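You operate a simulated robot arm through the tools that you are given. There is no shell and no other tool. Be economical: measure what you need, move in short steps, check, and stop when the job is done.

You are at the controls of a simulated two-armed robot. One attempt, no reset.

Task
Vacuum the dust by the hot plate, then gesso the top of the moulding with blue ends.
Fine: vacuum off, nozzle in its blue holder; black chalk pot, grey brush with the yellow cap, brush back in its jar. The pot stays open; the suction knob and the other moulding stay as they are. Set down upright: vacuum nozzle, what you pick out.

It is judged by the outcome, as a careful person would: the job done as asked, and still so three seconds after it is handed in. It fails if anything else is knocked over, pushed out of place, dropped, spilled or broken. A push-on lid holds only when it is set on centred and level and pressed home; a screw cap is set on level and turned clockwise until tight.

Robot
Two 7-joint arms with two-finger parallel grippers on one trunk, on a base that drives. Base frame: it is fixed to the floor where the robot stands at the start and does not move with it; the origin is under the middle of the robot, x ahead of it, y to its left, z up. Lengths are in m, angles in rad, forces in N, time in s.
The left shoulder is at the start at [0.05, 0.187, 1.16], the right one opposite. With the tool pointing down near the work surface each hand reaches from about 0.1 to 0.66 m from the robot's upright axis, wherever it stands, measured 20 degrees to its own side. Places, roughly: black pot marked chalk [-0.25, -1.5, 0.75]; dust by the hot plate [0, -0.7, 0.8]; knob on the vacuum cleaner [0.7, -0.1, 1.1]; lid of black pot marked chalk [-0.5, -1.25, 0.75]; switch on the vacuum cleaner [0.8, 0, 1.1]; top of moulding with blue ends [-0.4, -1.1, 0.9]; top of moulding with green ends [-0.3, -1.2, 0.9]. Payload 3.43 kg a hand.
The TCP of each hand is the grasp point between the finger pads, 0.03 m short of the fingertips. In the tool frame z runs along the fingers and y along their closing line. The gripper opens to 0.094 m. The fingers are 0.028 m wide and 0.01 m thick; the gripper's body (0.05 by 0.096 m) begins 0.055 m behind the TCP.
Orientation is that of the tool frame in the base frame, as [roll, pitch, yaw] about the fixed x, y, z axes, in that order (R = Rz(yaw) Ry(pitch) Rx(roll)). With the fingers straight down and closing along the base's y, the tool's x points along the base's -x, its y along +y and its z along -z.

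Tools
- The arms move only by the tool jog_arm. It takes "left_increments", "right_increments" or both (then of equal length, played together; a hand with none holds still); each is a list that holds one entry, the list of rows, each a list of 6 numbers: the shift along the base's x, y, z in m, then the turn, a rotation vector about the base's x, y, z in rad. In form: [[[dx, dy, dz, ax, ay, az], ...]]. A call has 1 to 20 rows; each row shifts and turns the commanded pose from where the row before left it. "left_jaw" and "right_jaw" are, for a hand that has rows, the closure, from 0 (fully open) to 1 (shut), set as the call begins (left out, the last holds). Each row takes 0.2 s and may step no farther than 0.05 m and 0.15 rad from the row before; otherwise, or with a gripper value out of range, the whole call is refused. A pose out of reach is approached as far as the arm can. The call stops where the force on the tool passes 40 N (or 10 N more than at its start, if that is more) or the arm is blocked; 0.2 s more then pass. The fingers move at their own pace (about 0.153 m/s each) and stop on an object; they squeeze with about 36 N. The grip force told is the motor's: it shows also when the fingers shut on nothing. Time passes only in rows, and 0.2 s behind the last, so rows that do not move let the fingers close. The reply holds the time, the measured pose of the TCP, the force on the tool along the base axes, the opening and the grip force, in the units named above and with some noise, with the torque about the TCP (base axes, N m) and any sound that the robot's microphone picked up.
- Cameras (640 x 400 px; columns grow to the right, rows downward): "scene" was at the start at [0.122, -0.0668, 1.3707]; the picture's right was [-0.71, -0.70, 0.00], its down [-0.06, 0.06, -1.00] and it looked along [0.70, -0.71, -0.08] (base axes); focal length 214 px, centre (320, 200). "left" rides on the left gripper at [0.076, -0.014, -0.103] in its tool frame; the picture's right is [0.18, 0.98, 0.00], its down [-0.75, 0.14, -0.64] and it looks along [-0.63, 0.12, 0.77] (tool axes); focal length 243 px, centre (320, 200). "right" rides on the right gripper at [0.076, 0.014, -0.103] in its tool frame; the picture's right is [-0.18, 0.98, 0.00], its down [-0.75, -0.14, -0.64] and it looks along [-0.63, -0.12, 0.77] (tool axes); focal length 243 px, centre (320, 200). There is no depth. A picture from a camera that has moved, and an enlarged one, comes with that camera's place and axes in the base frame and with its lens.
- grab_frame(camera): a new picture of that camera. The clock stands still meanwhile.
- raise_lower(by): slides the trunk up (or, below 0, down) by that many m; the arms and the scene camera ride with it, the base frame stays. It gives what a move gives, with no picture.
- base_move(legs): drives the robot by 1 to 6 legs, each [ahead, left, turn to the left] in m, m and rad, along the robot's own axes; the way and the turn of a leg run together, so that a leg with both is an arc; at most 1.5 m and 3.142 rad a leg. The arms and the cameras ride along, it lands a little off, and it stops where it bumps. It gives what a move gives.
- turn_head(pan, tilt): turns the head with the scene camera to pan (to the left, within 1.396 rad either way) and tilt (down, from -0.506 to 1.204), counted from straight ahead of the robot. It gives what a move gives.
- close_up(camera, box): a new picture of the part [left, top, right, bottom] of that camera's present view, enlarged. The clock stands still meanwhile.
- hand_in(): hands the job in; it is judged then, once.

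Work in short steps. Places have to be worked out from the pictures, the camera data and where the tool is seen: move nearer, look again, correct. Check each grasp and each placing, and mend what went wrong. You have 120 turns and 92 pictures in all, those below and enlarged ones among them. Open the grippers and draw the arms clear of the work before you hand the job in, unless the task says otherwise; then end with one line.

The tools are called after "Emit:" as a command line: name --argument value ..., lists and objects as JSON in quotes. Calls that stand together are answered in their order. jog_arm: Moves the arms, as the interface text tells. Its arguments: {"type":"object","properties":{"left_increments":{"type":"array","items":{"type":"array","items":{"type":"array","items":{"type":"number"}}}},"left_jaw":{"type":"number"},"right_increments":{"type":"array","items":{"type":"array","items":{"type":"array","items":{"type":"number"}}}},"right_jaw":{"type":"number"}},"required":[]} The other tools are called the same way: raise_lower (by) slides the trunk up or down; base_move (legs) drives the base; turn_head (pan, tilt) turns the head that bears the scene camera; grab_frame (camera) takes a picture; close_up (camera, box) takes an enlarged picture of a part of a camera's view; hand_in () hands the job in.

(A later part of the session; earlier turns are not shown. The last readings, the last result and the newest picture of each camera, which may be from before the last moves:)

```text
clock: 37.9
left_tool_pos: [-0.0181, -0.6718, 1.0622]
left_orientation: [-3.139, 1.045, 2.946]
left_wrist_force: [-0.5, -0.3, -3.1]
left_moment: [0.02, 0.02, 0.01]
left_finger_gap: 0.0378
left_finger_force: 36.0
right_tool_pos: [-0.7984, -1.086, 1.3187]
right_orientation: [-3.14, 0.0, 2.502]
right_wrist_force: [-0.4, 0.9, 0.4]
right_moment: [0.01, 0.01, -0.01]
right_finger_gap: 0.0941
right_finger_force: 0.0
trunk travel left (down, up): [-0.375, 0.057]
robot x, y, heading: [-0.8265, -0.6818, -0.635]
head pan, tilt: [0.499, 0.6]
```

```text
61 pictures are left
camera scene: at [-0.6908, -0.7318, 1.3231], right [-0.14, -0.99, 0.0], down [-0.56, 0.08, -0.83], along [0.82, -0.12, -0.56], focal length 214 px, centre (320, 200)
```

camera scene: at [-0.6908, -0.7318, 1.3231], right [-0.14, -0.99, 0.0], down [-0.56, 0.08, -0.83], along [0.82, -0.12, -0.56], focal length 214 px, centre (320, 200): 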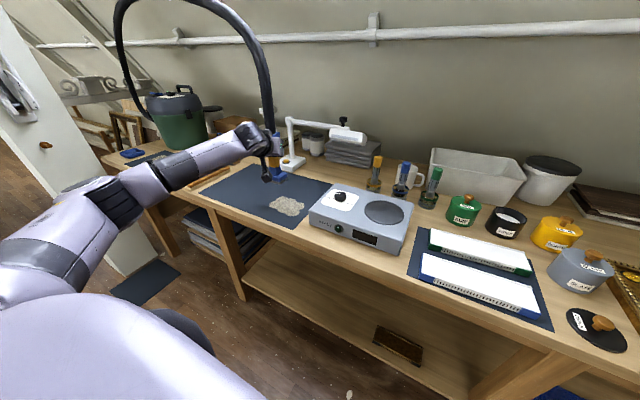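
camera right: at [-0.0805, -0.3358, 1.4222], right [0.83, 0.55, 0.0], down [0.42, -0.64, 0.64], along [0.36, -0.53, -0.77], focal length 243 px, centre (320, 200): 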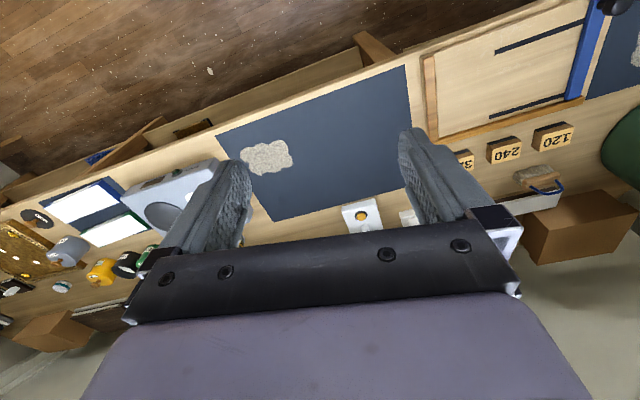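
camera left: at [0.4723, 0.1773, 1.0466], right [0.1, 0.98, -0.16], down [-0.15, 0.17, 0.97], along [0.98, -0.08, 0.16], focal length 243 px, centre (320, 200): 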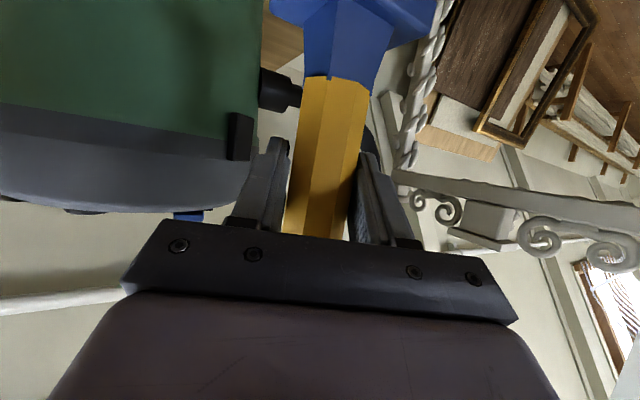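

The nozzle is just left of the dust at ≈(-0.005, -0.703). I'm lowering to a few cm above it and checking with the wrist camera.

Emit:
jog_arm --left_increments '[[[0.013, -0.031, -0.01, 0, 0, 0], [0, 0, -0.03, 0, 0, 0], [0, 0, -0.03, 0, 0, 0]]]'

Emit:
grab_frame --camera "left"

Emit:
close_up --camera "scene" --box '[200, 100, 360, 240]'

```text
clock: 38.7
left_tool_pos: [-0.0012, -0.7016, 0.9929]
left_orientation: [-3.141, 1.047, 2.946]
left_wrist_force: [0.3, 0.4, -2.4]
left_moment: [0.0, 0.01, 0.01]
left_finger_gap: 0.0383
left_finger_force: 35.8
right_tool_pos: [-0.798, -1.0869, 1.3192]
right_orientation: [-3.141, -0.001, 2.503]
right_wrist_force: [0.1, -1.3, 0.2]
right_moment: [0.03, 0.0, -0.02]
right_finger_gap: 0.0941
right_finger_force: 0.1
trunk travel left (down, up): [-0.375, 0.057]
robot x, y, heading: [-0.8253, -0.6833, -0.636]
head pan, tilt: [0.499, 0.6]
```

```text
60 pictures are left
camera left: at [-0.129, -0.6908, 0.9767], right [0.1, 0.98, -0.16], down [-0.15, 0.17, 0.97], along [0.98, -0.08, 0.16], focal length 243 px, centre (320, 200)
```

left: 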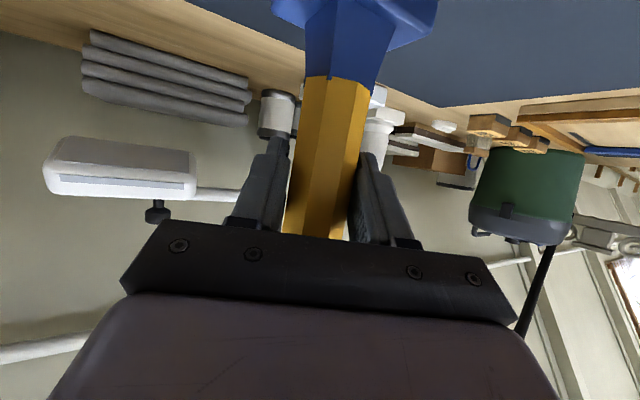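

```text
2.86 times, centred on (280, 170) of scene
camera zoom: at [-0.6905, -0.7321, 1.3231], right [-0.14, -0.99, 0.0], down [-0.56, 0.08, -0.82], along [0.82, -0.12, -0.57], focal length 613 px, centre (434, 286)
```

zoom: 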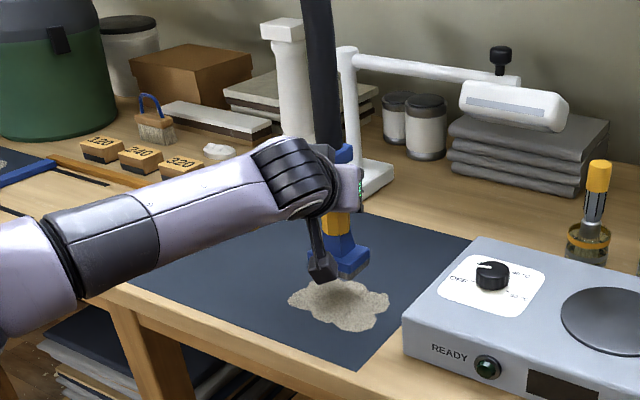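

The nozzle is centred over the dust. I'm descending in small steps to touch lightly.

Emit:
jog_arm --left_increments '[[[0, 0, -0.02, 0, 0, 0], [0, 0, -0.015, 0, 0, 0], [0, 0, -0.006, 0, 0, 0], [0, 0, 0, 0, 0, 0]]]'

Emit:
close_up --camera "scene" --box '[240, 160, 340, 230]'

```text
clock: 39.7
left_tool_pos: [-0.0042, -0.702, 0.9497]
left_orientation: [-3.138, 1.048, 2.947]
left_wrist_force: [-1.1, 0.3, -2.3]
left_moment: [0.03, 0.02, -0.01]
left_finger_gap: 0.0383
left_finger_force: 36.0
right_tool_pos: [-0.7982, -1.0857, 1.3191]
right_orientation: [-3.14, -0.002, 2.502]
right_wrist_force: [0.3, -0.1, -0.2]
right_moment: [0.02, 0.0, 0.01]
right_finger_gap: 0.0941
right_finger_force: 0.0
trunk travel left (down, up): [-0.375, 0.057]
robot x, y, heading: [-0.8246, -0.6853, -0.641]
head pan, tilt: [0.499, 0.6]
```

```text
5.71 times, centred on (290, 195) of scene
camera zoom: at [-0.6908, -0.7319, 1.3231], right [-0.14, -0.99, 0.0], down [-0.56, 0.08, -0.82], along [0.82, -0.12, -0.57], focal length 1226 px, centre (491, 229)
```

zoom: 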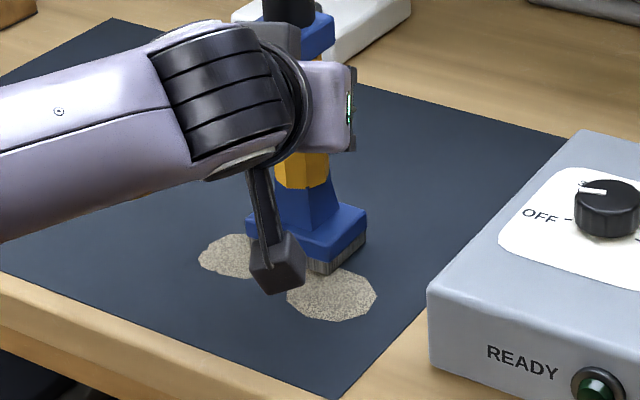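

The bristles are at about the surface and there's no contact force yet. I'll go down slightly more to feel the mat.

Emit:
jog_arm --left_increments '[[[0, 0, -0.003, 0, 0, 0], [0, 0, -0.003, 0, 0, 0], [0, 0, 0, 0, 0, 0]]]'

```text
clock: 40.5
left_tool_pos: [-0.0055, -0.7011, 0.9482]
left_orientation: [-3.136, 1.055, 2.949]
left_wrist_force: [0.3, 1.2, 5.7]
left_moment: [-0.19, -0.12, 0.03]
left_finger_gap: 0.038
left_finger_force: 36.0
right_tool_pos: [-0.7981, -1.0859, 1.3207]
right_orientation: [-3.14, 0.0, 2.503]
right_wrist_force: [0.1, -0.1, 0.6]
right_moment: [-0.01, 0.02, -0.01]
right_finger_gap: 0.094
right_finger_force: 0.0
trunk travel left (down, up): [-0.375, 0.057]
robot x, y, heading: [-0.8234, -0.6842, -0.637]
head pan, tilt: [0.499, 0.6]
```

Light contact at z≈0.948. I'll raise 4 mm and sweep a raster over the whole patch, staying clear of the hot plate on the right.

Emit:
jog_arm --left_increments '[[[0.015, 0.02, 0.004, 0, 0, 0], [0.012, 0.016, 0, 0, 0, 0], [-0.02, 0.015, 0, 0, 0, 0], [-0.02, -0.026, 0, 0, 0, 0], [-0.02, -0.026, 0, 0, 0, 0], [-0.02, 0.015, 0, 0, 0, 0], [0.02, 0.026, 0, 0, 0, 0], [0.02, 0.026, 0, 0, 0, 0], [-0.012, 0.009, 0, 0, 0, 0], [-0.02, -0.026, 0, 0, 0, 0], [-0.02, -0.026, 0, 0, 0, 0], [0.04, -0.03, 0, 0, 0, 0], [0.04, -0.03, 0, 0, 0, 0], [0.02, 0.026, 0, 0, 0, 0], [0.02, 0.026, 0, 0, 0, 0], [-0.028, 0.021, 0, 0, 0, 0], [0, 0, 0.03, 0, 0, 0], [0, 0, 0.03, 0, 0, 0], [0, 0, 0.03, 0, 0, 0]]]'

Emit:
close_up --camera "scene" --box '[200, 110, 360, 240]'

```text
clock: 44.5
left_tool_pos: [0.0255, -0.6673, 1.0421]
left_orientation: [-3.139, 1.048, 2.948]
left_wrist_force: [-0.2, 0.3, -2.4]
left_moment: [-0.01, 0.03, 0.04]
left_finger_gap: 0.0379
left_finger_force: 36.3
right_tool_pos: [-0.7992, -1.0848, 1.3192]
right_orientation: [-3.14, 0.0, 2.502]
right_wrist_force: [0.5, 0.6, -0.8]
right_moment: [0.0, -0.02, 0.02]
right_finger_gap: 0.0941
right_finger_force: 0.0
trunk travel left (down, up): [-0.375, 0.057]
robot x, y, heading: [-0.8236, -0.6838, -0.641]
head pan, tilt: [0.499, 0.6]
```

```text
3.08 times, centred on (280, 175) of scene
camera zoom: at [-0.6912, -0.7321, 1.3231], right [-0.14, -0.99, 0.0], down [-0.56, 0.08, -0.83], along [0.82, -0.12, -0.56], focal length 660 px, centre (443, 277)
```

zoom: 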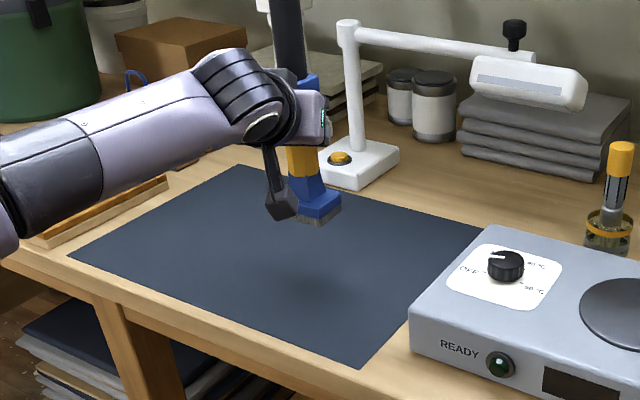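

The dust is all gone. Driving back toward the holder with the nozzle raised.

Emit:
jog_arm --left_increments '[[[-0.01, 0, 0.02, 0, 0, 0], [-0.016, 0, 0.01, 0, 0, 0]]]'

Emit:
base_move --legs '[[0, 1.03, 0]]'

Emit:
turn_head --pan 0.45 --tilt 0.5

Emit:
grab_frame --camera "scene"

```text
clock: 45.1
left_tool_pos: [-0.0041, -0.6666, 1.0717]
left_orientation: [-3.14, 1.047, 2.946]
left_wrist_force: [0.0, 0.2, -1.9]
left_moment: [-0.02, -0.04, 0.0]
left_finger_gap: 0.0379
left_finger_force: 36.4
right_tool_pos: [-0.798, -1.0846, 1.3201]
right_orientation: [-3.141, -0.001, 2.502]
right_wrist_force: [-0.2, 0.2, 0.2]
right_moment: [0.02, -0.03, -0.01]
right_finger_gap: 0.0941
right_finger_force: 0.1
trunk travel left (down, up): [-0.375, 0.057]
robot x, y, heading: [-0.8226, -0.679, -0.636]
head pan, tilt: [0.499, 0.6]
```

```text
clock: 50.3
left_tool_pos: [0.6103, 0.1037, 1.0695]
left_orientation: [-3.139, 1.047, 2.913]
left_wrist_force: [-0.2, 0.0, -2.4]
left_moment: [-0.02, 0.03, -0.04]
left_finger_gap: 0.0379
left_finger_force: 36.3
right_tool_pos: [-0.1955, -0.287, 1.319]
right_orientation: [-3.141, -0.001, 2.467]
right_wrist_force: [-0.5, -0.6, -0.3]
right_moment: [0.01, -0.03, -0.04]
right_finger_gap: 0.0941
right_finger_force: 0.0
trunk travel left (down, up): [-0.375, 0.057]
robot x, y, heading: [-0.2092, 0.1157, -0.677]
head pan, tilt: [0.499, 0.6]
```

```text
clock: 51.0
left_tool_pos: [0.6106, 0.1021, 1.0705]
left_orientation: [-3.139, 1.047, 2.911]
left_wrist_force: [-0.2, -0.6, -2.6]
left_moment: [0.02, 0.01, 0.01]
left_finger_gap: 0.0377
left_finger_force: 36.4
right_tool_pos: [-0.1959, -0.2869, 1.3203]
right_orientation: [-3.14, -0.001, 2.468]
right_wrist_force: [0.0, 0.0, -0.6]
right_moment: [-0.02, 0.0, -0.01]
right_finger_gap: 0.094
right_finger_force: 0.1
trunk travel left (down, up): [-0.375, 0.057]
robot x, y, heading: [-0.211, 0.1198, -0.676]
head pan, tilt: [0.45, 0.499]
```

```text
56 pictures are left
camera scene: at [-0.0753, 0.0578, 1.3321], right [-0.22, -0.98, 0.0], down [-0.47, 0.11, -0.88], along [0.86, -0.19, -0.48], focal length 214 px, centre (320, 200)
```

scene: 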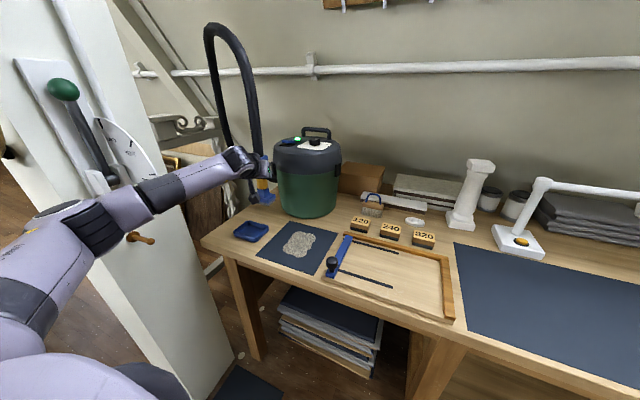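

The base landed slightly off, but the holder's apparent place agrees with before (within ~4 mm). I'll align the TCP and yaw with the recorded holder pose, then lower half way and check.

Emit:
jog_arm --left_increments '[[[-0.003, 0.02, 0, 0, 0, 0.012], [-0.003, 0.02, 0, 0, 0, 0.012], [-0.0033, 0.0215, 0, 0, 0, 0.011], [0, 0, -0.02, 0, 0, 0], [0, 0, -0.02, 0, 0, 0]]]'

Emit:
close_up --camera "scene" --box '[190, 140, 320, 260]'

Emit:
grab_frame --camera "left"

```text
clock: 52.2
left_tool_pos: [0.602, 0.1649, 1.0291]
left_orientation: [-3.137, 1.047, 2.947]
left_wrist_force: [0.8, 0.3, -1.8]
left_moment: [0.03, 0.0, 0.02]
left_finger_gap: 0.0381
left_finger_force: 36.3
right_tool_pos: [-0.1957, -0.2871, 1.3193]
right_orientation: [-3.138, -0.001, 2.469]
right_wrist_force: [0.6, 0.5, -0.4]
right_moment: [-0.01, 0.02, 0.01]
right_finger_gap: 0.0937
right_finger_force: 0.1
trunk travel left (down, up): [-0.375, 0.057]
robot x, y, heading: [-0.2082, 0.1148, -0.672]
head pan, tilt: [0.45, 0.499]
```

```text
3.33 times, centred on (255, 200) of scene
camera zoom: at [-0.0752, 0.058, 1.3322], right [-0.22, -0.98, 0.0], down [-0.47, 0.11, -0.88], along [0.86, -0.19, -0.48], focal length 715 px, centre (537, 200)
```

zoom: 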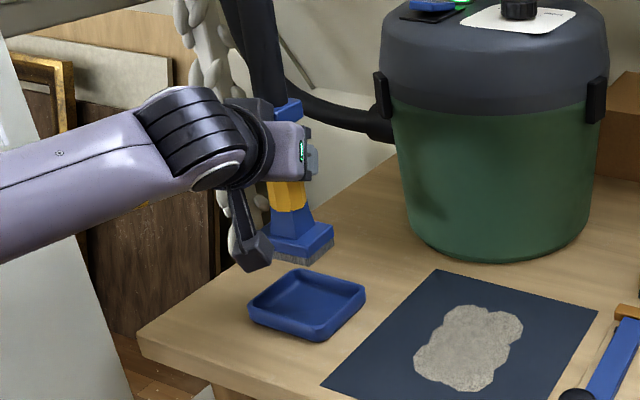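

```text
54 pictures are left
camera left: at [0.4743, 0.1771, 1.0126], right [0.1, 0.98, -0.16], down [-0.15, 0.18, 0.97], along [0.98, -0.08, 0.16], focal length 243 px, centre (320, 200)
```

left: 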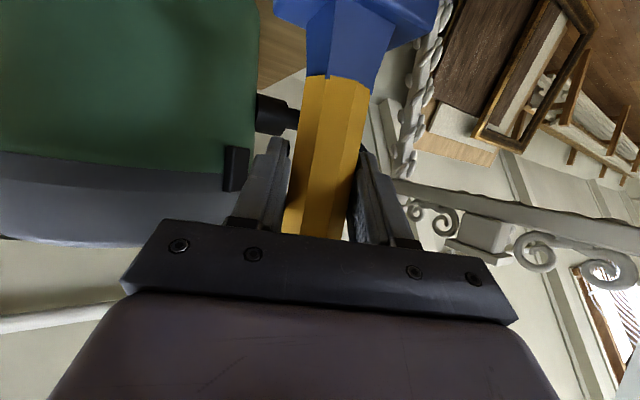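

Alignment matches the pick pose. Lowering into the tray.

Emit:
jog_arm --left_increments '[[[0, -0.001, -0.03, 0, 0, 0], [0, 0, -0.025, 0, 0, 0], [0, 0, -0.012, 0, 0, 0], [0, 0, -0.006, 0, 0, 0], [0, 0, -0.003, 0, 0, 0], [0, 0, 0, 0, 0, 0]]]'

Emit:
close_up --camera "scene" --box '[190, 140, 320, 260]'

```text
clock: 53.6
left_tool_pos: [0.6029, 0.1633, 0.9547]
left_orientation: [-3.14, 1.046, 2.947]
left_wrist_force: [-0.4, 0.0, -3.4]
left_moment: [-0.01, 0.04, 0.0]
left_finger_gap: 0.0376
left_finger_force: 36.4
right_tool_pos: [-0.1964, -0.2879, 1.3184]
right_orientation: [-3.14, -0.002, 2.468]
right_wrist_force: [0.3, 0.3, -0.8]
right_moment: [-0.02, -0.03, 0.0]
right_finger_gap: 0.094
right_finger_force: 0.1
trunk travel left (down, up): [-0.375, 0.057]
robot x, y, heading: [-0.2078, 0.116, -0.672]
head pan, tilt: [0.45, 0.499]
```

```text
3.33 times, centred on (255, 200) of scene
camera zoom: at [-0.0753, 0.0579, 1.3322], right [-0.22, -0.98, 0.0], down [-0.47, 0.11, -0.88], along [0.86, -0.19, -0.48], focal length 715 px, centre (537, 200)
```

zoom: 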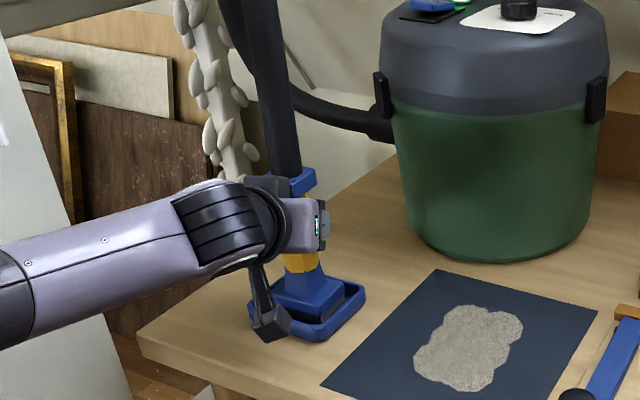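

Seated inside the tray; a couple of millimetres more until light contact.

Emit:
jog_arm --left_increments '[[[0, 0, -0.002, 0, 0, 0], [0, 0, -0.002, 0, 0, 0], [0, 0, 0, 0, 0, 0]]]'

```text
clock: 54.4
left_tool_pos: [0.6016, 0.1646, 0.9538]
left_orientation: [-3.136, 1.052, 2.95]
left_wrist_force: [0.8, 1.1, 7.6]
left_moment: [-0.24, -0.23, 0.07]
left_finger_gap: 0.0376
left_finger_force: 35.5
right_tool_pos: [-0.1971, -0.2854, 1.3202]
right_orientation: [3.141, 0.001, 2.468]
right_wrist_force: [0.3, 0.0, 0.3]
right_moment: [-0.01, 0.02, 0.0]
right_finger_gap: 0.0941
right_finger_force: 0.0
trunk travel left (down, up): [-0.375, 0.057]
robot x, y, heading: [-0.2091, 0.1133, -0.676]
head pan, tilt: [0.45, 0.499]
```

Contact felt. I'll relieve the press slightly, open, and back out along the tool axis.

Emit:
jog_arm --left_increments '[[[0, 0, 0.002, 0, 0, 0], [0, 0, 0, 0, 0, 0]]]'

Emit:
jog_arm --left_increments '[[[0, 0, 0, 0, 0, 0], [0, 0, 0, 0, 0, 0], [-0.017, 0.0035, 0.01, 0, 0, 0], [-0.034, 0.007, 0.02, 0, 0, 0], [-0.034, 0.007, 0.02, 0, 0, 0], [-0.034, 0.007, 0.02, 0, 0, 0]]]' --left_jaw 0

Emit:
grab_frame --camera "scene"

```text
clock: 55.0
left_tool_pos: [0.6014, 0.1636, 0.9526]
left_orientation: [-3.138, 1.051, 2.947]
left_wrist_force: [2.5, 2.1, 8.3]
left_moment: [-0.29, -0.3, 0.09]
left_finger_gap: 0.0377
left_finger_force: 36.6
right_tool_pos: [-0.1981, -0.2866, 1.3198]
right_orientation: [3.141, 0.0, 2.469]
right_wrist_force: [-0.7, -0.7, -0.9]
right_moment: [-0.02, -0.02, 0.02]
right_finger_gap: 0.0939
right_finger_force: 0.1
trunk travel left (down, up): [-0.375, 0.057]
robot x, y, heading: [-0.2106, 0.1163, -0.674]
head pan, tilt: [0.45, 0.499]
```

```text
clock: 56.4
left_tool_pos: [0.4846, 0.188, 1.0248]
left_orientation: [3.142, 1.048, 2.947]
left_wrist_force: [-0.8, 0.2, 0.6]
left_moment: [0.0, 0.01, 0.02]
left_finger_gap: 0.0939
left_finger_force: 0.0
right_tool_pos: [-0.1974, -0.2879, 1.3206]
right_orientation: [-3.14, 0.0, 2.467]
right_wrist_force: [0.1, 0.6, -0.5]
right_moment: [0.02, 0.01, -0.02]
right_finger_gap: 0.0937
right_finger_force: 0.1
trunk travel left (down, up): [-0.375, 0.057]
robot x, y, heading: [-0.2072, 0.1161, -0.675]
head pan, tilt: [0.45, 0.499]
```

```text
52 pictures are left
camera scene: at [-0.0763, 0.058, 1.3323], right [-0.22, -0.98, 0.0], down [-0.47, 0.11, -0.88], along [0.86, -0.19, -0.48], focal length 214 px, centre (320, 200)
```

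scene: 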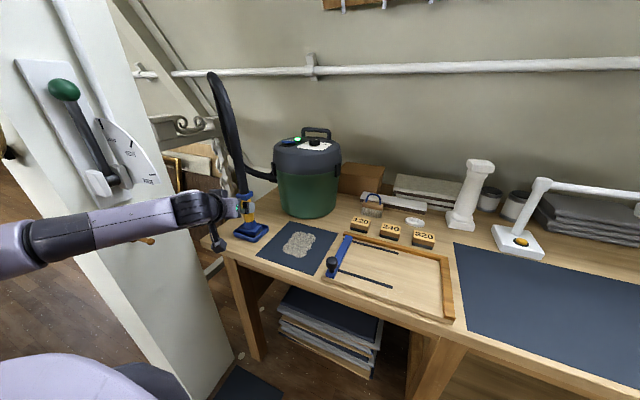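

The nozzle stands upright in its holder. I'll fold the left hand back to pointing down, retracting away from the wand, to go and switch the vacuum off.

Emit:
jog_arm --left_increments '[[[-0.03, -0.01, 0.02, 0.0259, 0.1276, 0], [-0.03, -0.01, 0.02, 0.0259, 0.1276, 0], [-0.03, -0.01, 0.02, 0.0259, 0.1276, 0], [-0.03, -0.01, 0.02, 0.0259, 0.1276, 0], [-0.02, -0.03, 0.02, 0, 0, -0.113], [-0.02, -0.03, 0.02, 0, 0, -0.113], [-0.02, -0.03, 0.02, 0, 0, -0.113], [-0.02, -0.03, 0.02, 0, 0, -0.112], [-0.02, -0.005, 0.01, 0.079, 0.1047, 0], [-0.02, -0.005, 0.01, 0.079, 0.1047, 0], [-0.02, -0.005, 0.01, 0.079, 0.1047, 0], [-0.02, -0.005, 0.01, 0.079, 0.1047, 0]]]' --left_jaw 1

Emit:
base_move --legs '[[0.268, 0, 0.029], [0, 0.23, 0]]'

Emit:
grab_frame --camera "left"

```text
clock: 59.0
left_tool_pos: [0.2034, 0.0087, 1.2229]
left_orientation: [3.14, 0.002, 2.494]
left_wrist_force: [-1.1, -1.3, -0.9]
left_moment: [-0.03, -0.01, 0.02]
left_finger_gap: 0.0
left_finger_force: 32.9
right_tool_pos: [-0.1979, -0.2881, 1.3194]
right_orientation: [3.141, -0.001, 2.469]
right_wrist_force: [-0.3, -0.5, -0.3]
right_moment: [-0.01, -0.01, 0.01]
right_finger_gap: 0.0939
right_finger_force: 0.0
trunk travel left (down, up): [-0.375, 0.057]
robot x, y, heading: [-0.2069, 0.1148, -0.673]
head pan, tilt: [0.45, 0.499]
```

```text
clock: 60.9
left_tool_pos: [0.4126, -0.139, 1.2219]
left_orientation: [-3.141, 0.002, 2.52]
left_wrist_force: [-0.1, 0.5, 0.1]
left_moment: [0.0, -0.02, 0.01]
left_finger_gap: 0.0
left_finger_force: 33.1
right_tool_pos: [0.0185, -0.4455, 1.3204]
right_orientation: [-3.139, -0.003, 2.493]
right_wrist_force: [-0.1, -0.3, 0.3]
right_moment: [-0.03, -0.01, -0.03]
right_finger_gap: 0.0941
right_finger_force: 0.1
trunk travel left (down, up): [-0.375, 0.057]
robot x, y, heading: [-0.0015, -0.0448, -0.644]
head pan, tilt: [0.45, 0.499]
stopped in leg 1: the robot was blocked; the commanded pose is now the measured one
```

```text
51 pictures are left
camera left: at [0.3422, -0.1055, 1.3226], right [0.42, 0.91, 0.0], down [0.69, -0.32, 0.64], along [0.58, -0.27, -0.77], focal length 243 px, centre (320, 200)
```

left: 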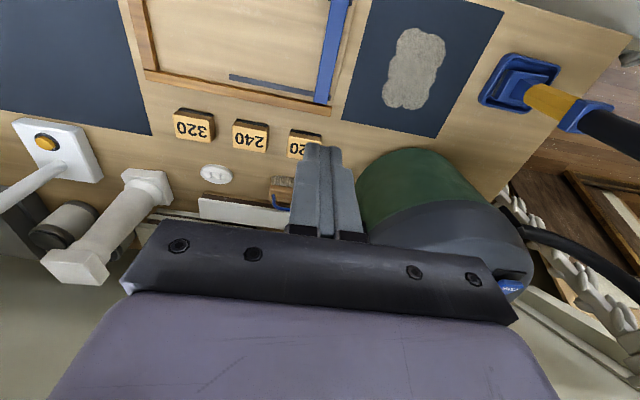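

The base touched the bench at v≈0.026. I'll back off 1.5 cm, then move left to the vacuum.

Emit:
base_move --legs '[[-0.015, 0, 0], [0, 0.24, 0]]'

Emit:
grab_frame --camera "left"

```text
clock: 63.1
left_tool_pos: [0.5489, 0.0596, 1.221]
left_orientation: [3.141, -0.001, 2.517]
left_wrist_force: [0.3, 0.6, 0.1]
left_moment: [0.01, 0.01, 0.05]
left_finger_gap: 0.0002
left_finger_force: 33.1
right_tool_pos: [0.1524, -0.2449, 1.3202]
right_orientation: [-3.14, -0.004, 2.489]
right_wrist_force: [0.0, 0.4, 0.5]
right_moment: [0.0, -0.01, -0.01]
right_finger_gap: 0.0938
right_finger_force: 0.0
trunk travel left (down, up): [-0.375, 0.057]
robot x, y, heading: [0.1315, 0.157, -0.655]
head pan, tilt: [0.45, 0.499]
```

```text
50 pictures are left
camera left: at [0.4777, 0.0942, 1.322], right [0.43, 0.9, 0.0], down [0.69, -0.33, 0.64], along [0.58, -0.27, -0.77], focal length 243 px, centre (320, 200)
```

left: 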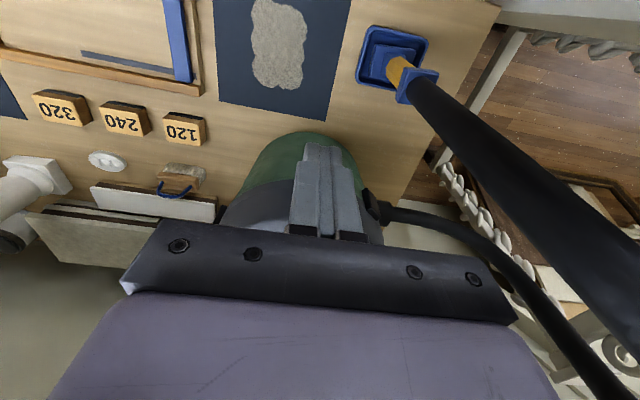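

I'm moving to above the OFF end (≈0.747, 0.003), curving right to keep off the wand.

Emit:
jog_arm --left_increments '[[[0.02, -0.04, 0, 0, 0, 0], [0.04, -0.025, 0, 0, 0, 0], [0.045, 0, 0, 0, 0, 0], [0.045, 0.002, 0, 0, 0, 0], [0.035, 0.003, -0.01, 0, 0, 0]]]'

Emit:
grab_frame --camera "left"

```text
clock: 64.3
left_tool_pos: [0.735, -0.0003, 1.2102]
left_orientation: [3.14, -0.001, 2.515]
left_wrist_force: [-0.7, -0.8, -0.4]
left_moment: [-0.03, 0.01, -0.03]
left_finger_gap: 0.0
left_finger_force: 32.9
right_tool_pos: [0.1538, -0.2453, 1.3189]
right_orientation: [-3.14, -0.003, 2.488]
right_wrist_force: [0.2, -0.7, -0.3]
right_moment: [0.0, -0.01, 0.02]
right_finger_gap: 0.094
right_finger_force: 0.0
trunk travel left (down, up): [-0.375, 0.057]
robot x, y, heading: [0.1291, 0.1571, -0.656]
head pan, tilt: [0.45, 0.499]
```

```text
49 pictures are left
camera left: at [0.6646, 0.0332, 1.3112], right [0.43, 0.9, 0.0], down [0.69, -0.33, 0.64], along [0.58, -0.27, -0.77], focal length 243 px, centre (320, 200)
```

left: 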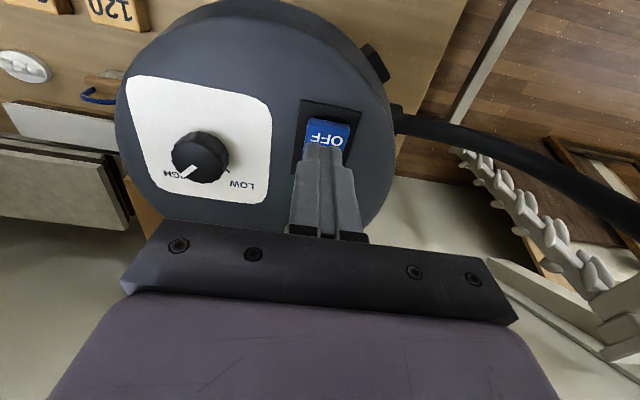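

The OFF end is at ≈(0.734, 0.007). Pressing down there.

Emit:
jog_arm --left_increments '[[[-0.002, 0.007, -0.015, 0, 0, 0], [0, 0, -0.012, 0, 0, 0], [0, 0, -0.008, 0, 0, 0], [0, 0, -0.006, 0, 0, 0], [0, 0, -0.006, 0, 0, 0], [0, 0, -0.005, 0, 0, 0]]]'

Emit:
jog_arm --left_increments '[[[0, 0, 0.02, 0, 0, 0], [0, -0.01, 0.025, 0, 0, 0], [-0.03, -0.01, 0, 0, 0, 0]]]'

Emit:
grab_frame --camera "left"

```text
clock: 65.7
left_tool_pos: [0.7286, 0.0077, 1.1668]
left_orientation: [-3.14, 0.017, 2.518]
left_wrist_force: [9.9, 2.9, 37.7]
left_moment: [-0.25, -0.73, 0.15]
left_finger_gap: 0.0
left_finger_force: 32.7
right_tool_pos: [0.1503, -0.2438, 1.3209]
right_orientation: [3.141, 0.0, 2.487]
right_wrist_force: [-0.3, 0.9, -0.4]
right_moment: [0.02, 0.03, -0.01]
right_finger_gap: 0.094
right_finger_force: 0.1
trunk travel left (down, up): [-0.375, 0.057]
robot x, y, heading: [0.1336, 0.1589, -0.653]
head pan, tilt: [0.45, 0.499]
heard: click
```

```text
clock: 66.5
left_tool_pos: [0.7014, -0.0135, 1.2014]
left_orientation: [-3.141, 0.002, 2.517]
left_wrist_force: [0.7, 0.0, -0.5]
left_moment: [0.02, -0.03, -0.01]
left_finger_gap: 0.0
left_finger_force: 32.5
right_tool_pos: [0.1535, -0.2445, 1.3198]
right_orientation: [-3.139, -0.001, 2.49]
right_wrist_force: [-0.1, 0.6, 0.2]
right_moment: [0.0, -0.02, -0.01]
right_finger_gap: 0.0939
right_finger_force: 0.0
trunk travel left (down, up): [-0.375, 0.057]
robot x, y, heading: [0.1312, 0.1593, -0.648]
head pan, tilt: [0.45, 0.499]
```

```text
48 pictures are left
camera left: at [0.6309, 0.02, 1.3029], right [0.43, 0.9, 0.0], down [0.69, -0.33, 0.64], along [0.58, -0.27, -0.77], focal length 243 px, centre (320, 200)
```

left: 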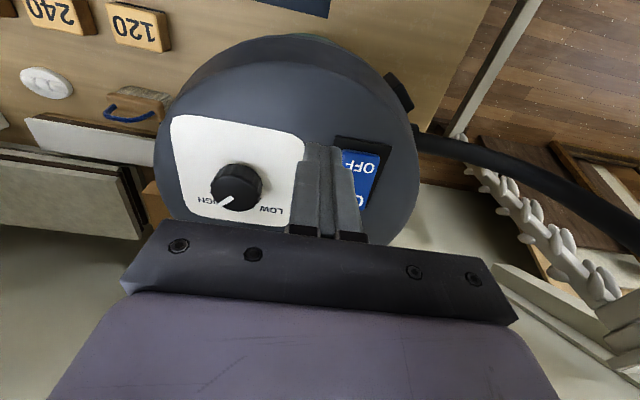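

Click heard. Retracting the arm and checking the LED with the scene camera.

Emit:
jog_arm --left_increments '[[[-0.04, -0.02, 0.02, 0, 0, 0], [-0.045, -0.01, 0.02, 0, 0, 0], [-0.045, -0.01, 0.01, 0, 0, 0], [-0.045, 0.0, 0.01, 0, 0, 0], [-0.045, 0.0, 0, 0, 0, 0], [-0.045, 0.0, 0, 0, 0, 0], [-0.045, 0.0, 0, 0, 0, 0]]]' --left_jaw 0

Emit:
close_up --camera "scene" --box '[200, 80, 440, 320]'

```text
refused: row 2 steps farther than a row can; nothing moved
```

```text
1.67 times, centred on (320, 200) of scene
camera zoom: at [0.2667, 0.1031, 1.3322], right [-0.2, -0.98, 0.0], down [-0.47, 0.1, -0.88], along [0.86, -0.18, -0.48], focal length 358 px, centre (320, 200)
```

zoom: 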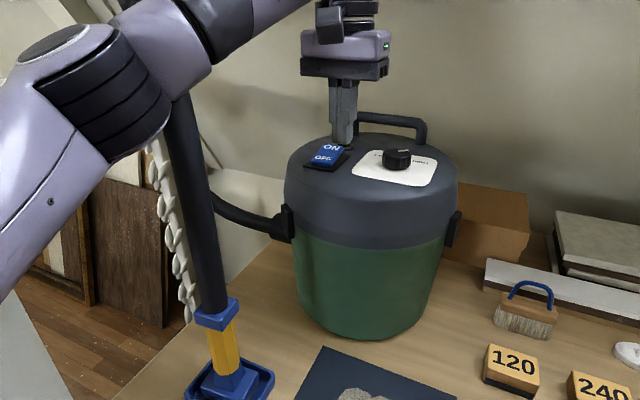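

The rocker looks as at the start (OFF). Retracting with smaller steps.

Emit:
jog_arm --left_increments '[[[-0.04, -0.02, 0.02, 0, 0, 0], [-0.04, -0.01, 0.02, 0, 0, 0], [-0.045, -0.01, 0.01, 0, 0, 0], [-0.045, 0.0, 0.01, 0, 0, 0], [-0.045, 0.0, 0, 0, 0, 0], [-0.045, 0.0, 0, 0, 0, 0], [-0.045, 0.0, 0, 0, 0, 0]]]' --left_jaw 0

Emit:
close_up --camera "scene" --box '[200, 80, 440, 320]'

```text
clock: 68.1
left_tool_pos: [0.3917, -0.0503, 1.2674]
left_orientation: [-3.141, 0.002, 2.515]
left_wrist_force: [-0.1, -0.6, 0.2]
left_moment: [-0.02, -0.04, 0.02]
left_finger_gap: 0.0943
left_finger_force: 0.0
right_tool_pos: [0.1522, -0.2451, 1.3191]
right_orientation: [-3.141, -0.001, 2.49]
right_wrist_force: [0.0, 0.3, -0.4]
right_moment: [0.02, 0.01, -0.02]
right_finger_gap: 0.0942
right_finger_force: 0.0
trunk travel left (down, up): [-0.375, 0.057]
robot x, y, heading: [0.1347, 0.1583, -0.647]
head pan, tilt: [0.45, 0.499]
```

```text
1.67 times, centred on (320, 200) of scene
camera zoom: at [0.2658, 0.1026, 1.3323], right [-0.2, -0.98, 0.0], down [-0.47, 0.1, -0.88], along [0.86, -0.18, -0.48], focal length 358 px, centre (320, 200)
```

zoom: 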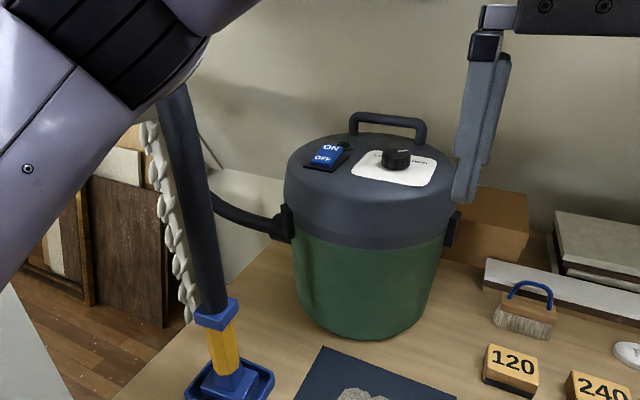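

The LED is off, the knob is untouched and the nozzle is in its holder. Now I'll drive along to the brushes and pots.

Emit:
base_move --legs '[[-0.06, 0, 0], [0, -0.84, 0]]'

Emit:
turn_head --pan -0.35 --tilt 0.55

Emit:
grab_frame --camera "scene"

Emit:
grab_frame --camera "right"

```text
clock: 73.2
left_tool_pos: [-0.1664, -0.7026, 1.267]
left_orientation: [3.142, -0.001, 2.542]
left_wrist_force: [1.2, -0.3, 0.2]
left_moment: [0.0, -0.01, 0.0]
left_finger_gap: 0.0939
left_finger_force: 0.1
right_tool_pos: [-0.4019, -0.9013, 1.3202]
right_orientation: [-3.14, -0.004, 2.513]
right_wrist_force: [0.1, -0.2, -0.4]
right_moment: [0.0, -0.03, -0.02]
right_finger_gap: 0.0939
right_finger_force: 0.1
trunk travel left (down, up): [-0.375, 0.057]
robot x, y, heading: [-0.4298, -0.4966, -0.628]
head pan, tilt: [0.45, 0.499]
```

```text
clock: 74.4
left_tool_pos: [-0.1674, -0.7021, 1.2665]
left_orientation: [3.141, 0.001, 2.541]
left_wrist_force: [0.5, 0.2, 0.1]
left_moment: [-0.02, -0.01, 0.03]
left_finger_gap: 0.0941
left_finger_force: 0.0
right_tool_pos: [-0.4016, -0.9031, 1.3199]
right_orientation: [-3.14, -0.005, 2.514]
right_wrist_force: [-1.2, 0.1, 0.0]
right_moment: [-0.01, 0.02, -0.01]
right_finger_gap: 0.0942
right_finger_force: 0.1
trunk travel left (down, up): [-0.375, 0.057]
robot x, y, heading: [-0.4306, -0.4999, -0.623]
head pan, tilt: [-0.351, 0.55]
```

```text
45 pictures are left
camera scene: at [-0.3364, -0.6097, 1.3277], right [-0.83, -0.56, 0.0], down [-0.29, 0.43, -0.85], along [0.48, -0.71, -0.52], focal length 214 px, centre (320, 200)
```

scene: 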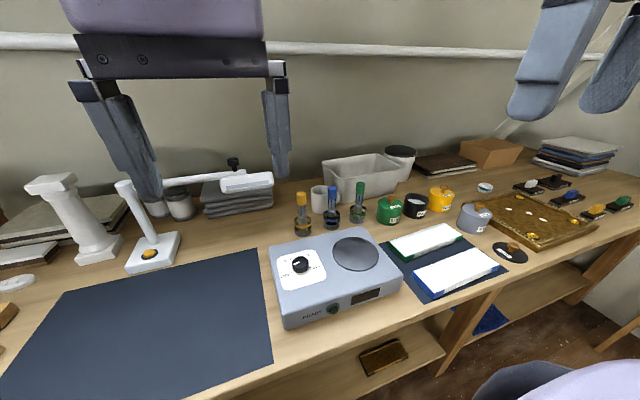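

```text
44 pictures are left
camera right: at [-0.4539, -0.8443, 1.4218], right [0.73, 0.69, 0.0], down [0.53, -0.56, 0.64], along [0.44, -0.47, -0.77], focal length 243 px, centre (320, 200)
```

right: 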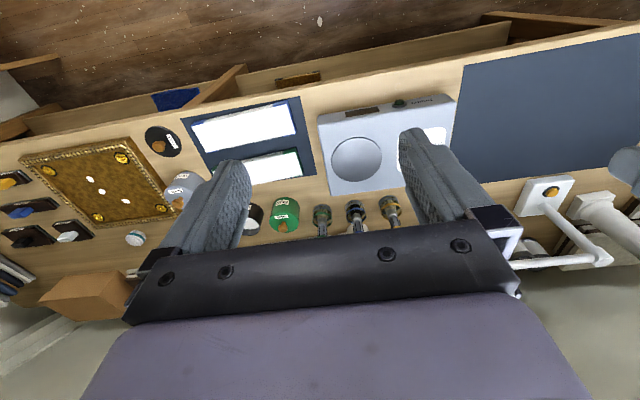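

Good overview. Zooming on the brushes from both cameras.

Emit:
close_up --camera "scene" --box '[270, 150, 470, 280]'

Emit:
close_up --camera "right" --box '[180, 90, 440, 250]'

```text
3.08 times, centred on (370, 215) of scene
camera zoom: at [-0.3364, -0.6097, 1.3277], right [-0.83, -0.56, 0.0], down [-0.29, 0.43, -0.85], along [0.48, -0.71, -0.52], focal length 660 px, centre (166, 154)
```

zoom: 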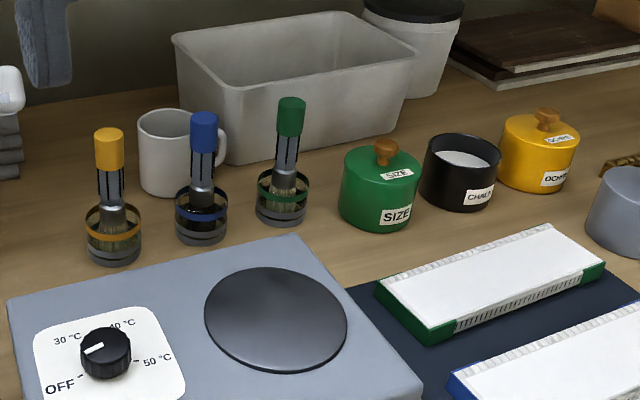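

```text
2.46 times, centred on (310, 170) of right
camera zoom: at [-0.4539, -0.8443, 1.4218], right [0.73, 0.69, 0.0], down [0.53, -0.56, 0.64], along [0.44, -0.47, -0.77], focal length 597 px, centre (345, 274)
```

zoom: 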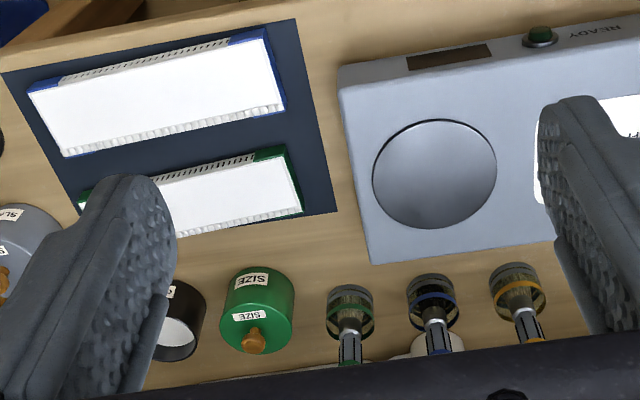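

The yellow-capped brush stands in its jar at ≈(0.035, -1.055), cap around z 0.965. I'll drive in 4 cm and bring the right hand, tilted forward 35°, to just in front of and above it.

Emit:
base_move --legs '[[0.04, 0, 0]]'

Emit:
jog_arm --right_increments '[[[0.03, -0.012, -0.03, -0.0735, -0.0974, 0], [0.03, -0.012, -0.03, -0.0735, -0.0974, 0], [0.03, -0.012, -0.03, -0.0735, -0.0974, 0], [0.03, -0.012, -0.03, -0.0735, -0.0974, 0], [0.035, -0.01, -0.03, -0.0735, -0.0974, 0], [0.035, -0.01, -0.025, 0, 0, 0], [0.035, -0.008, -0.02, 0, 0, 0], [0.035, -0.008, -0.02, 0, 0, 0]]]' --right_jaw 0.2

Emit:
grab_frame --camera "right"

Emit:
grab_frame --camera "scene"

```text
clock: 75.2
left_tool_pos: [-0.1334, -0.7269, 1.2648]
left_orientation: [-3.141, 0.001, 2.541]
left_wrist_force: [0.0, -0.3, 0.2]
left_moment: [0.01, 0.06, -0.02]
left_finger_gap: 0.0939
left_finger_force: 0.1
right_tool_pos: [-0.3686, -0.9265, 1.3185]
right_orientation: [-3.141, -0.004, 2.513]
right_wrist_force: [0.5, -0.8, 0.0]
right_moment: [-0.02, 0.04, -0.02]
right_finger_gap: 0.094
right_finger_force: 0.1
trunk travel left (down, up): [-0.375, 0.057]
robot x, y, heading: [-0.4023, -0.5239, -0.627]
head pan, tilt: [-0.351, 0.55]
```

```text
clock: 77.0
left_tool_pos: [-0.1334, -0.7267, 1.2658]
left_orientation: [-3.141, 0.001, 2.54]
left_wrist_force: [0.1, 0.3, 0.0]
left_moment: [0.0, 0.02, 0.0]
left_finger_gap: 0.0941
left_finger_force: 0.0
right_tool_pos: [-0.1095, -1.0115, 1.1023]
right_orientation: [-3.128, 0.608, 2.515]
right_wrist_force: [1.1, -0.8, -0.7]
right_moment: [-0.04, -0.03, -0.04]
right_finger_gap: 0.075
right_finger_force: 0.0
trunk travel left (down, up): [-0.375, 0.057]
robot x, y, heading: [-0.3993, -0.5226, -0.63]
head pan, tilt: [-0.351, 0.55]
```

```text
41 pictures are left
camera right: at [-0.1966, -0.9263, 1.1436], right [0.7, 0.7, 0.09], down [0.13, -0.25, 0.96], along [0.7, -0.66, -0.27], focal length 243 px, centre (320, 200)
```

right: 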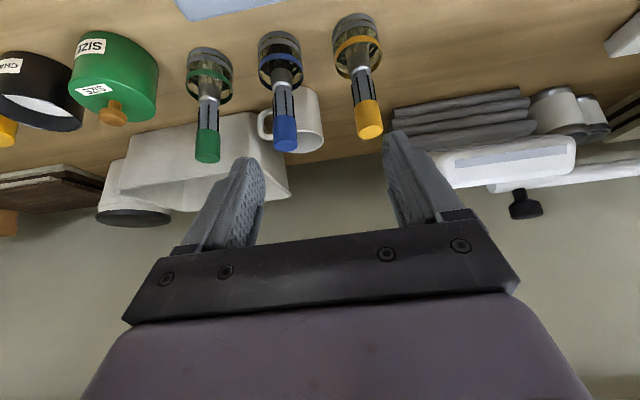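

```text
40 pictures are left
camera scene: at [-0.3032, -0.6345, 1.3275], right [-0.83, -0.56, 0.0], down [-0.29, 0.43, -0.85], along [0.48, -0.71, -0.52], focal length 214 px, centre (320, 200)
```

scene: 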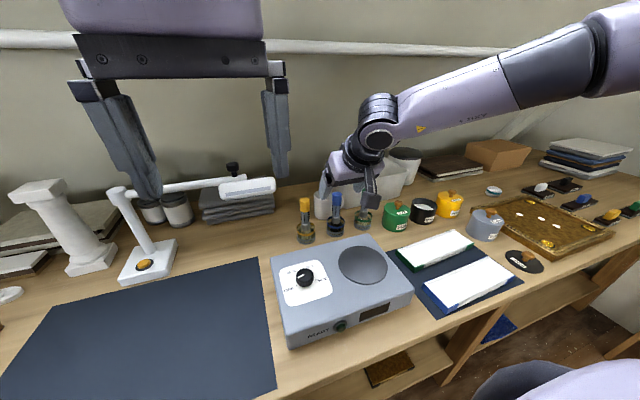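

Cap centre triangulates to (0.043, -1.060, 0.971), and the brush is nearly upright. I'm moving to 7 cm back along the tool axis.

Emit:
jog_arm --right_increments '[[[0.0296, -0.0058, -0.0237, 0, 0, 0], [0.0296, -0.0058, -0.0237, 0, 0, 0], [0.0296, -0.0058, -0.0237, 0, 0, 0], [0.0296, -0.0058, -0.0237, 0, 0, 0]]]'

Emit:
grab_frame --camera "right"

```text
clock: 78.0
left_tool_pos: [-0.1341, -0.7264, 1.2658]
left_orientation: [-3.142, -0.001, 2.54]
left_wrist_force: [0.2, 0.3, 0.4]
left_moment: [-0.01, 0.03, 0.01]
left_finger_gap: 0.0939
left_finger_force: 0.1
right_tool_pos: [-0.0367, -1.0389, 1.0243]
right_orientation: [-3.128, 0.607, 2.516]
right_wrist_force: [-0.7, -0.5, 0.0]
right_moment: [0.02, -0.02, 0.0]
right_finger_gap: 0.0751
right_finger_force: 0.1
right hand out of reach, approached as far as the arm can: row 3, 4
trunk travel left (down, up): [-0.375, 0.057]
robot x, y, heading: [-0.4005, -0.5205, -0.625]
head pan, tilt: [-0.351, 0.55]
```

```text
39 pictures are left
camera right: at [-0.1252, -0.9557, 1.0652], right [0.7, 0.7, 0.09], down [0.13, -0.25, 0.96], along [0.7, -0.66, -0.27], focal length 243 px, centre (320, 200)
```

right: 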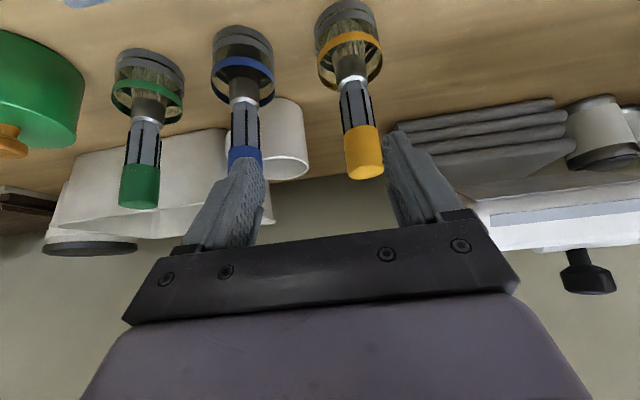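

The 35° tilt seems limited by joints. I'll use a steeper tool (15°), and edge the base 2.5 cm closer.

Emit:
jog_arm --right_increments '[[[-0.01, 0.005, 0.02, 0.0702, 0.0931, 0], [-0.01, 0.005, 0.02, 0.0702, 0.0931, 0], [0, 0, 0.01, 0.0702, 0.0931, 0]]]'

Emit:
base_move --legs '[[0.025, 0, 0]]'

Emit:
jog_arm --right_increments '[[[0.015, -0.006, 0, 0, 0, 0], [0.015, -0.006, 0, 0, 0, 0]]]'

```text
clock: 78.8
left_tool_pos: [-0.1343, -0.7261, 1.2672]
left_orientation: [-3.141, 0.0, 2.541]
left_wrist_force: [-0.1, 0.6, -0.7]
left_moment: [0.0, 0.03, 0.01]
left_finger_gap: 0.0938
left_finger_force: 0.0
right_tool_pos: [-0.0732, -1.0295, 1.0758]
right_orientation: [-3.137, 0.255, 2.516]
right_wrist_force: [-0.1, -1.0, -0.4]
right_moment: [-0.03, -0.02, -0.04]
right_finger_gap: 0.0749
right_finger_force: 0.0
right hand out of reach, approached as far as the arm can: row 3
trunk travel left (down, up): [-0.375, 0.057]
robot x, y, heading: [-0.3985, -0.5224, -0.63]
head pan, tilt: [-0.351, 0.55]
```

```text
clock: 79.9
left_tool_pos: [-0.1153, -0.7398, 1.2665]
left_orientation: [3.141, -0.002, 2.54]
left_wrist_force: [0.0, -0.5, 0.8]
left_moment: [0.01, -0.02, -0.03]
left_finger_gap: 0.0941
left_finger_force: 0.0
right_tool_pos: [-0.0542, -1.0428, 1.0755]
right_orientation: [-3.136, 0.257, 2.514]
right_wrist_force: [0.4, -0.1, 0.9]
right_moment: [0.01, -0.01, -0.02]
right_finger_gap: 0.0752
right_finger_force: 0.0
trunk travel left (down, up): [-0.375, 0.057]
robot x, y, heading: [-0.3845, -0.5351, -0.625]
head pan, tilt: [-0.351, 0.55]
stopped in leg 1: the robot was blocked; the commanded pose is now the measured one
```

```text
clock: 80.5
left_tool_pos: [-0.1151, -0.7404, 1.2659]
left_orientation: [-3.141, 0.0, 2.541]
left_wrist_force: [-0.8, -0.4, 0.0]
left_moment: [-0.03, 0.04, 0.03]
left_finger_gap: 0.0939
left_finger_force: 0.0
right_tool_pos: [-0.0535, -1.0524, 1.074]
right_orientation: [-3.137, 0.257, 2.513]
right_wrist_force: [-0.5, -0.2, -0.2]
right_moment: [0.01, 0.0, 0.01]
right_finger_gap: 0.0752
right_finger_force: 0.1
right hand out of reach, approached as far as the arm can: row 1, 2
trunk travel left (down, up): [-0.375, 0.057]
robot x, y, heading: [-0.3795, -0.5407, -0.629]
head pan, tilt: [-0.351, 0.55]
```

The base is against the bench, and tilt around 15–35° is limiting the reach. The 60° posture that worked for the nozzle should work mirrored: I'll retract the hand a bit, slide the base left ~0.3 m, and approach the brush diagonally.

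Emit:
jog_arm --right_increments '[[[-0.03, 0.022, 0.01, 0, 0, 0], [-0.03, 0.022, 0.01, 0, 0, 0], [-0.03, 0.022, 0.01, 0, 0, 0]]]'

Emit:
base_move --legs '[[-0.03, 0, 0], [0, 0.3, 0]]'

```text
clock: 81.3
left_tool_pos: [-0.1146, -0.7375, 1.2663]
left_orientation: [3.141, 0.0, 2.542]
left_wrist_force: [-0.1, -0.6, -0.4]
left_moment: [-0.03, -0.02, 0.0]
left_finger_gap: 0.094
left_finger_force: 0.0
right_tool_pos: [-0.1419, -0.985, 1.1066]
right_orientation: [-3.139, 0.258, 2.511]
right_wrist_force: [-0.1, 0.4, 0.7]
right_moment: [-0.01, -0.02, -0.01]
right_finger_gap: 0.0752
right_finger_force: 0.0
trunk travel left (down, up): [-0.375, 0.057]
robot x, y, heading: [-0.3815, -0.5351, -0.626]
head pan, tilt: [-0.351, 0.55]
```

```text
clock: 83.7
left_tool_pos: [0.0392, -0.4758, 1.2666]
left_orientation: [3.141, 0.0, 2.55]
left_wrist_force: [0.5, -0.4, 0.5]
left_moment: [-0.04, 0.0, 0.01]
left_finger_gap: 0.0941
left_finger_force: 0.1
right_tool_pos: [0.0148, -0.7206, 1.1072]
right_orientation: [-3.137, 0.258, 2.524]
right_wrist_force: [1.0, -0.1, -0.6]
right_moment: [-0.02, 0.03, -0.01]
right_finger_gap: 0.0751
right_finger_force: 0.0
trunk travel left (down, up): [-0.375, 0.057]
robot x, y, heading: [-0.2295, -0.2734, -0.624]
head pan, tilt: [-0.351, 0.55]
```

Now swinging the right hand to the mirrored 60° posture, ending 10 cm short of the brush along the tool axis.

Emit:
jog_arm --right_increments '[[[-0.0016, -0.0262, -0.0105, 0, 0, -0.1115], [-0.0016, -0.0262, -0.0105, 0, 0, -0.1115], [-0.0016, -0.0262, -0.0105, 0, 0, -0.1115], [-0.0016, -0.0262, -0.0105, 0, 0, -0.1115], [-0.0016, -0.0262, -0.0105, -0.115, -0.0638, 0], [-0.0016, -0.0262, -0.0105, -0.115, -0.0638, 0], [-0.0016, -0.0262, -0.0105, -0.115, -0.0638, 0], [-0.0016, -0.0262, -0.0105, -0.115, -0.0638, 0], [-0.0016, -0.0262, -0.0105, -0.115, -0.0638, 0], [-0.0016, -0.0262, -0.0105, -0.115, -0.0638, 0]]]' --right_jaw 0.1

Emit:
grab_frame --camera "right"

Emit:
grab_frame --camera "scene"

```text
clock: 85.9
left_tool_pos: [0.0394, -0.4764, 1.2659]
left_orientation: [-3.141, 0.0, 2.549]
left_wrist_force: [0.7, -0.9, 0.0]
left_moment: [-0.03, -0.02, -0.01]
left_finger_gap: 0.0939
left_finger_force: 0.1
right_tool_pos: [-0.0033, -0.9841, 1.0006]
right_orientation: [3.141, 1.048, 2.072]
right_wrist_force: [0.0, 0.3, 0.2]
right_moment: [0.0, -0.01, -0.01]
right_finger_gap: 0.0844
right_finger_force: 0.0
trunk travel left (down, up): [-0.375, 0.057]
robot x, y, heading: [-0.2299, -0.2751, -0.619]
head pan, tilt: [-0.351, 0.55]
```

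```text
38 pictures are left
camera right: at [-0.05, -0.8654, 0.9852], right [0.91, 0.39, 0.16], down [-0.21, 0.09, 0.97], along [0.37, -0.92, 0.16], focal length 243 px, centre (320, 200)
```

right: 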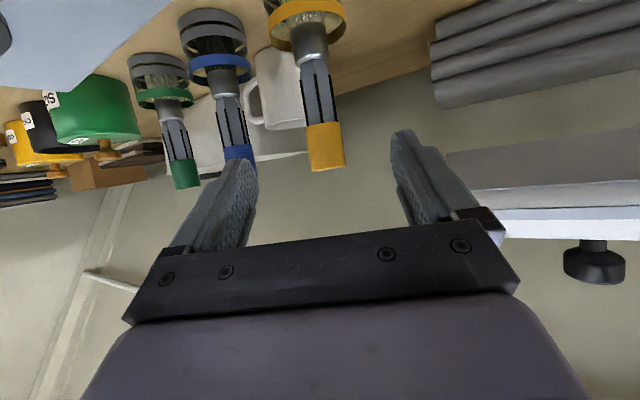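

```text
37 pictures are left
camera scene: at [-0.1324, -0.385, 1.3276], right [-0.82, -0.57, 0.0], down [-0.3, 0.43, -0.85], along [0.48, -0.7, -0.52], focal length 214 px, centre (320, 200)
```

scene: 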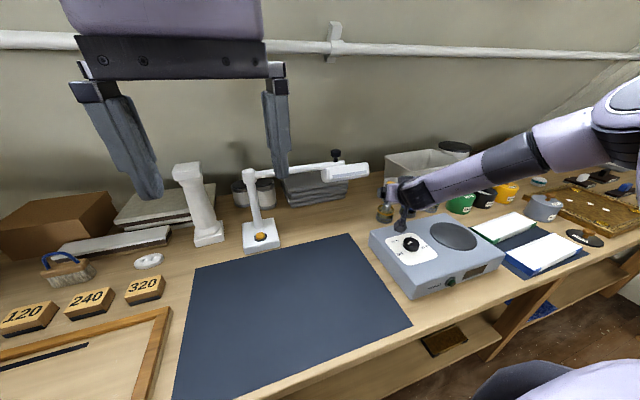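

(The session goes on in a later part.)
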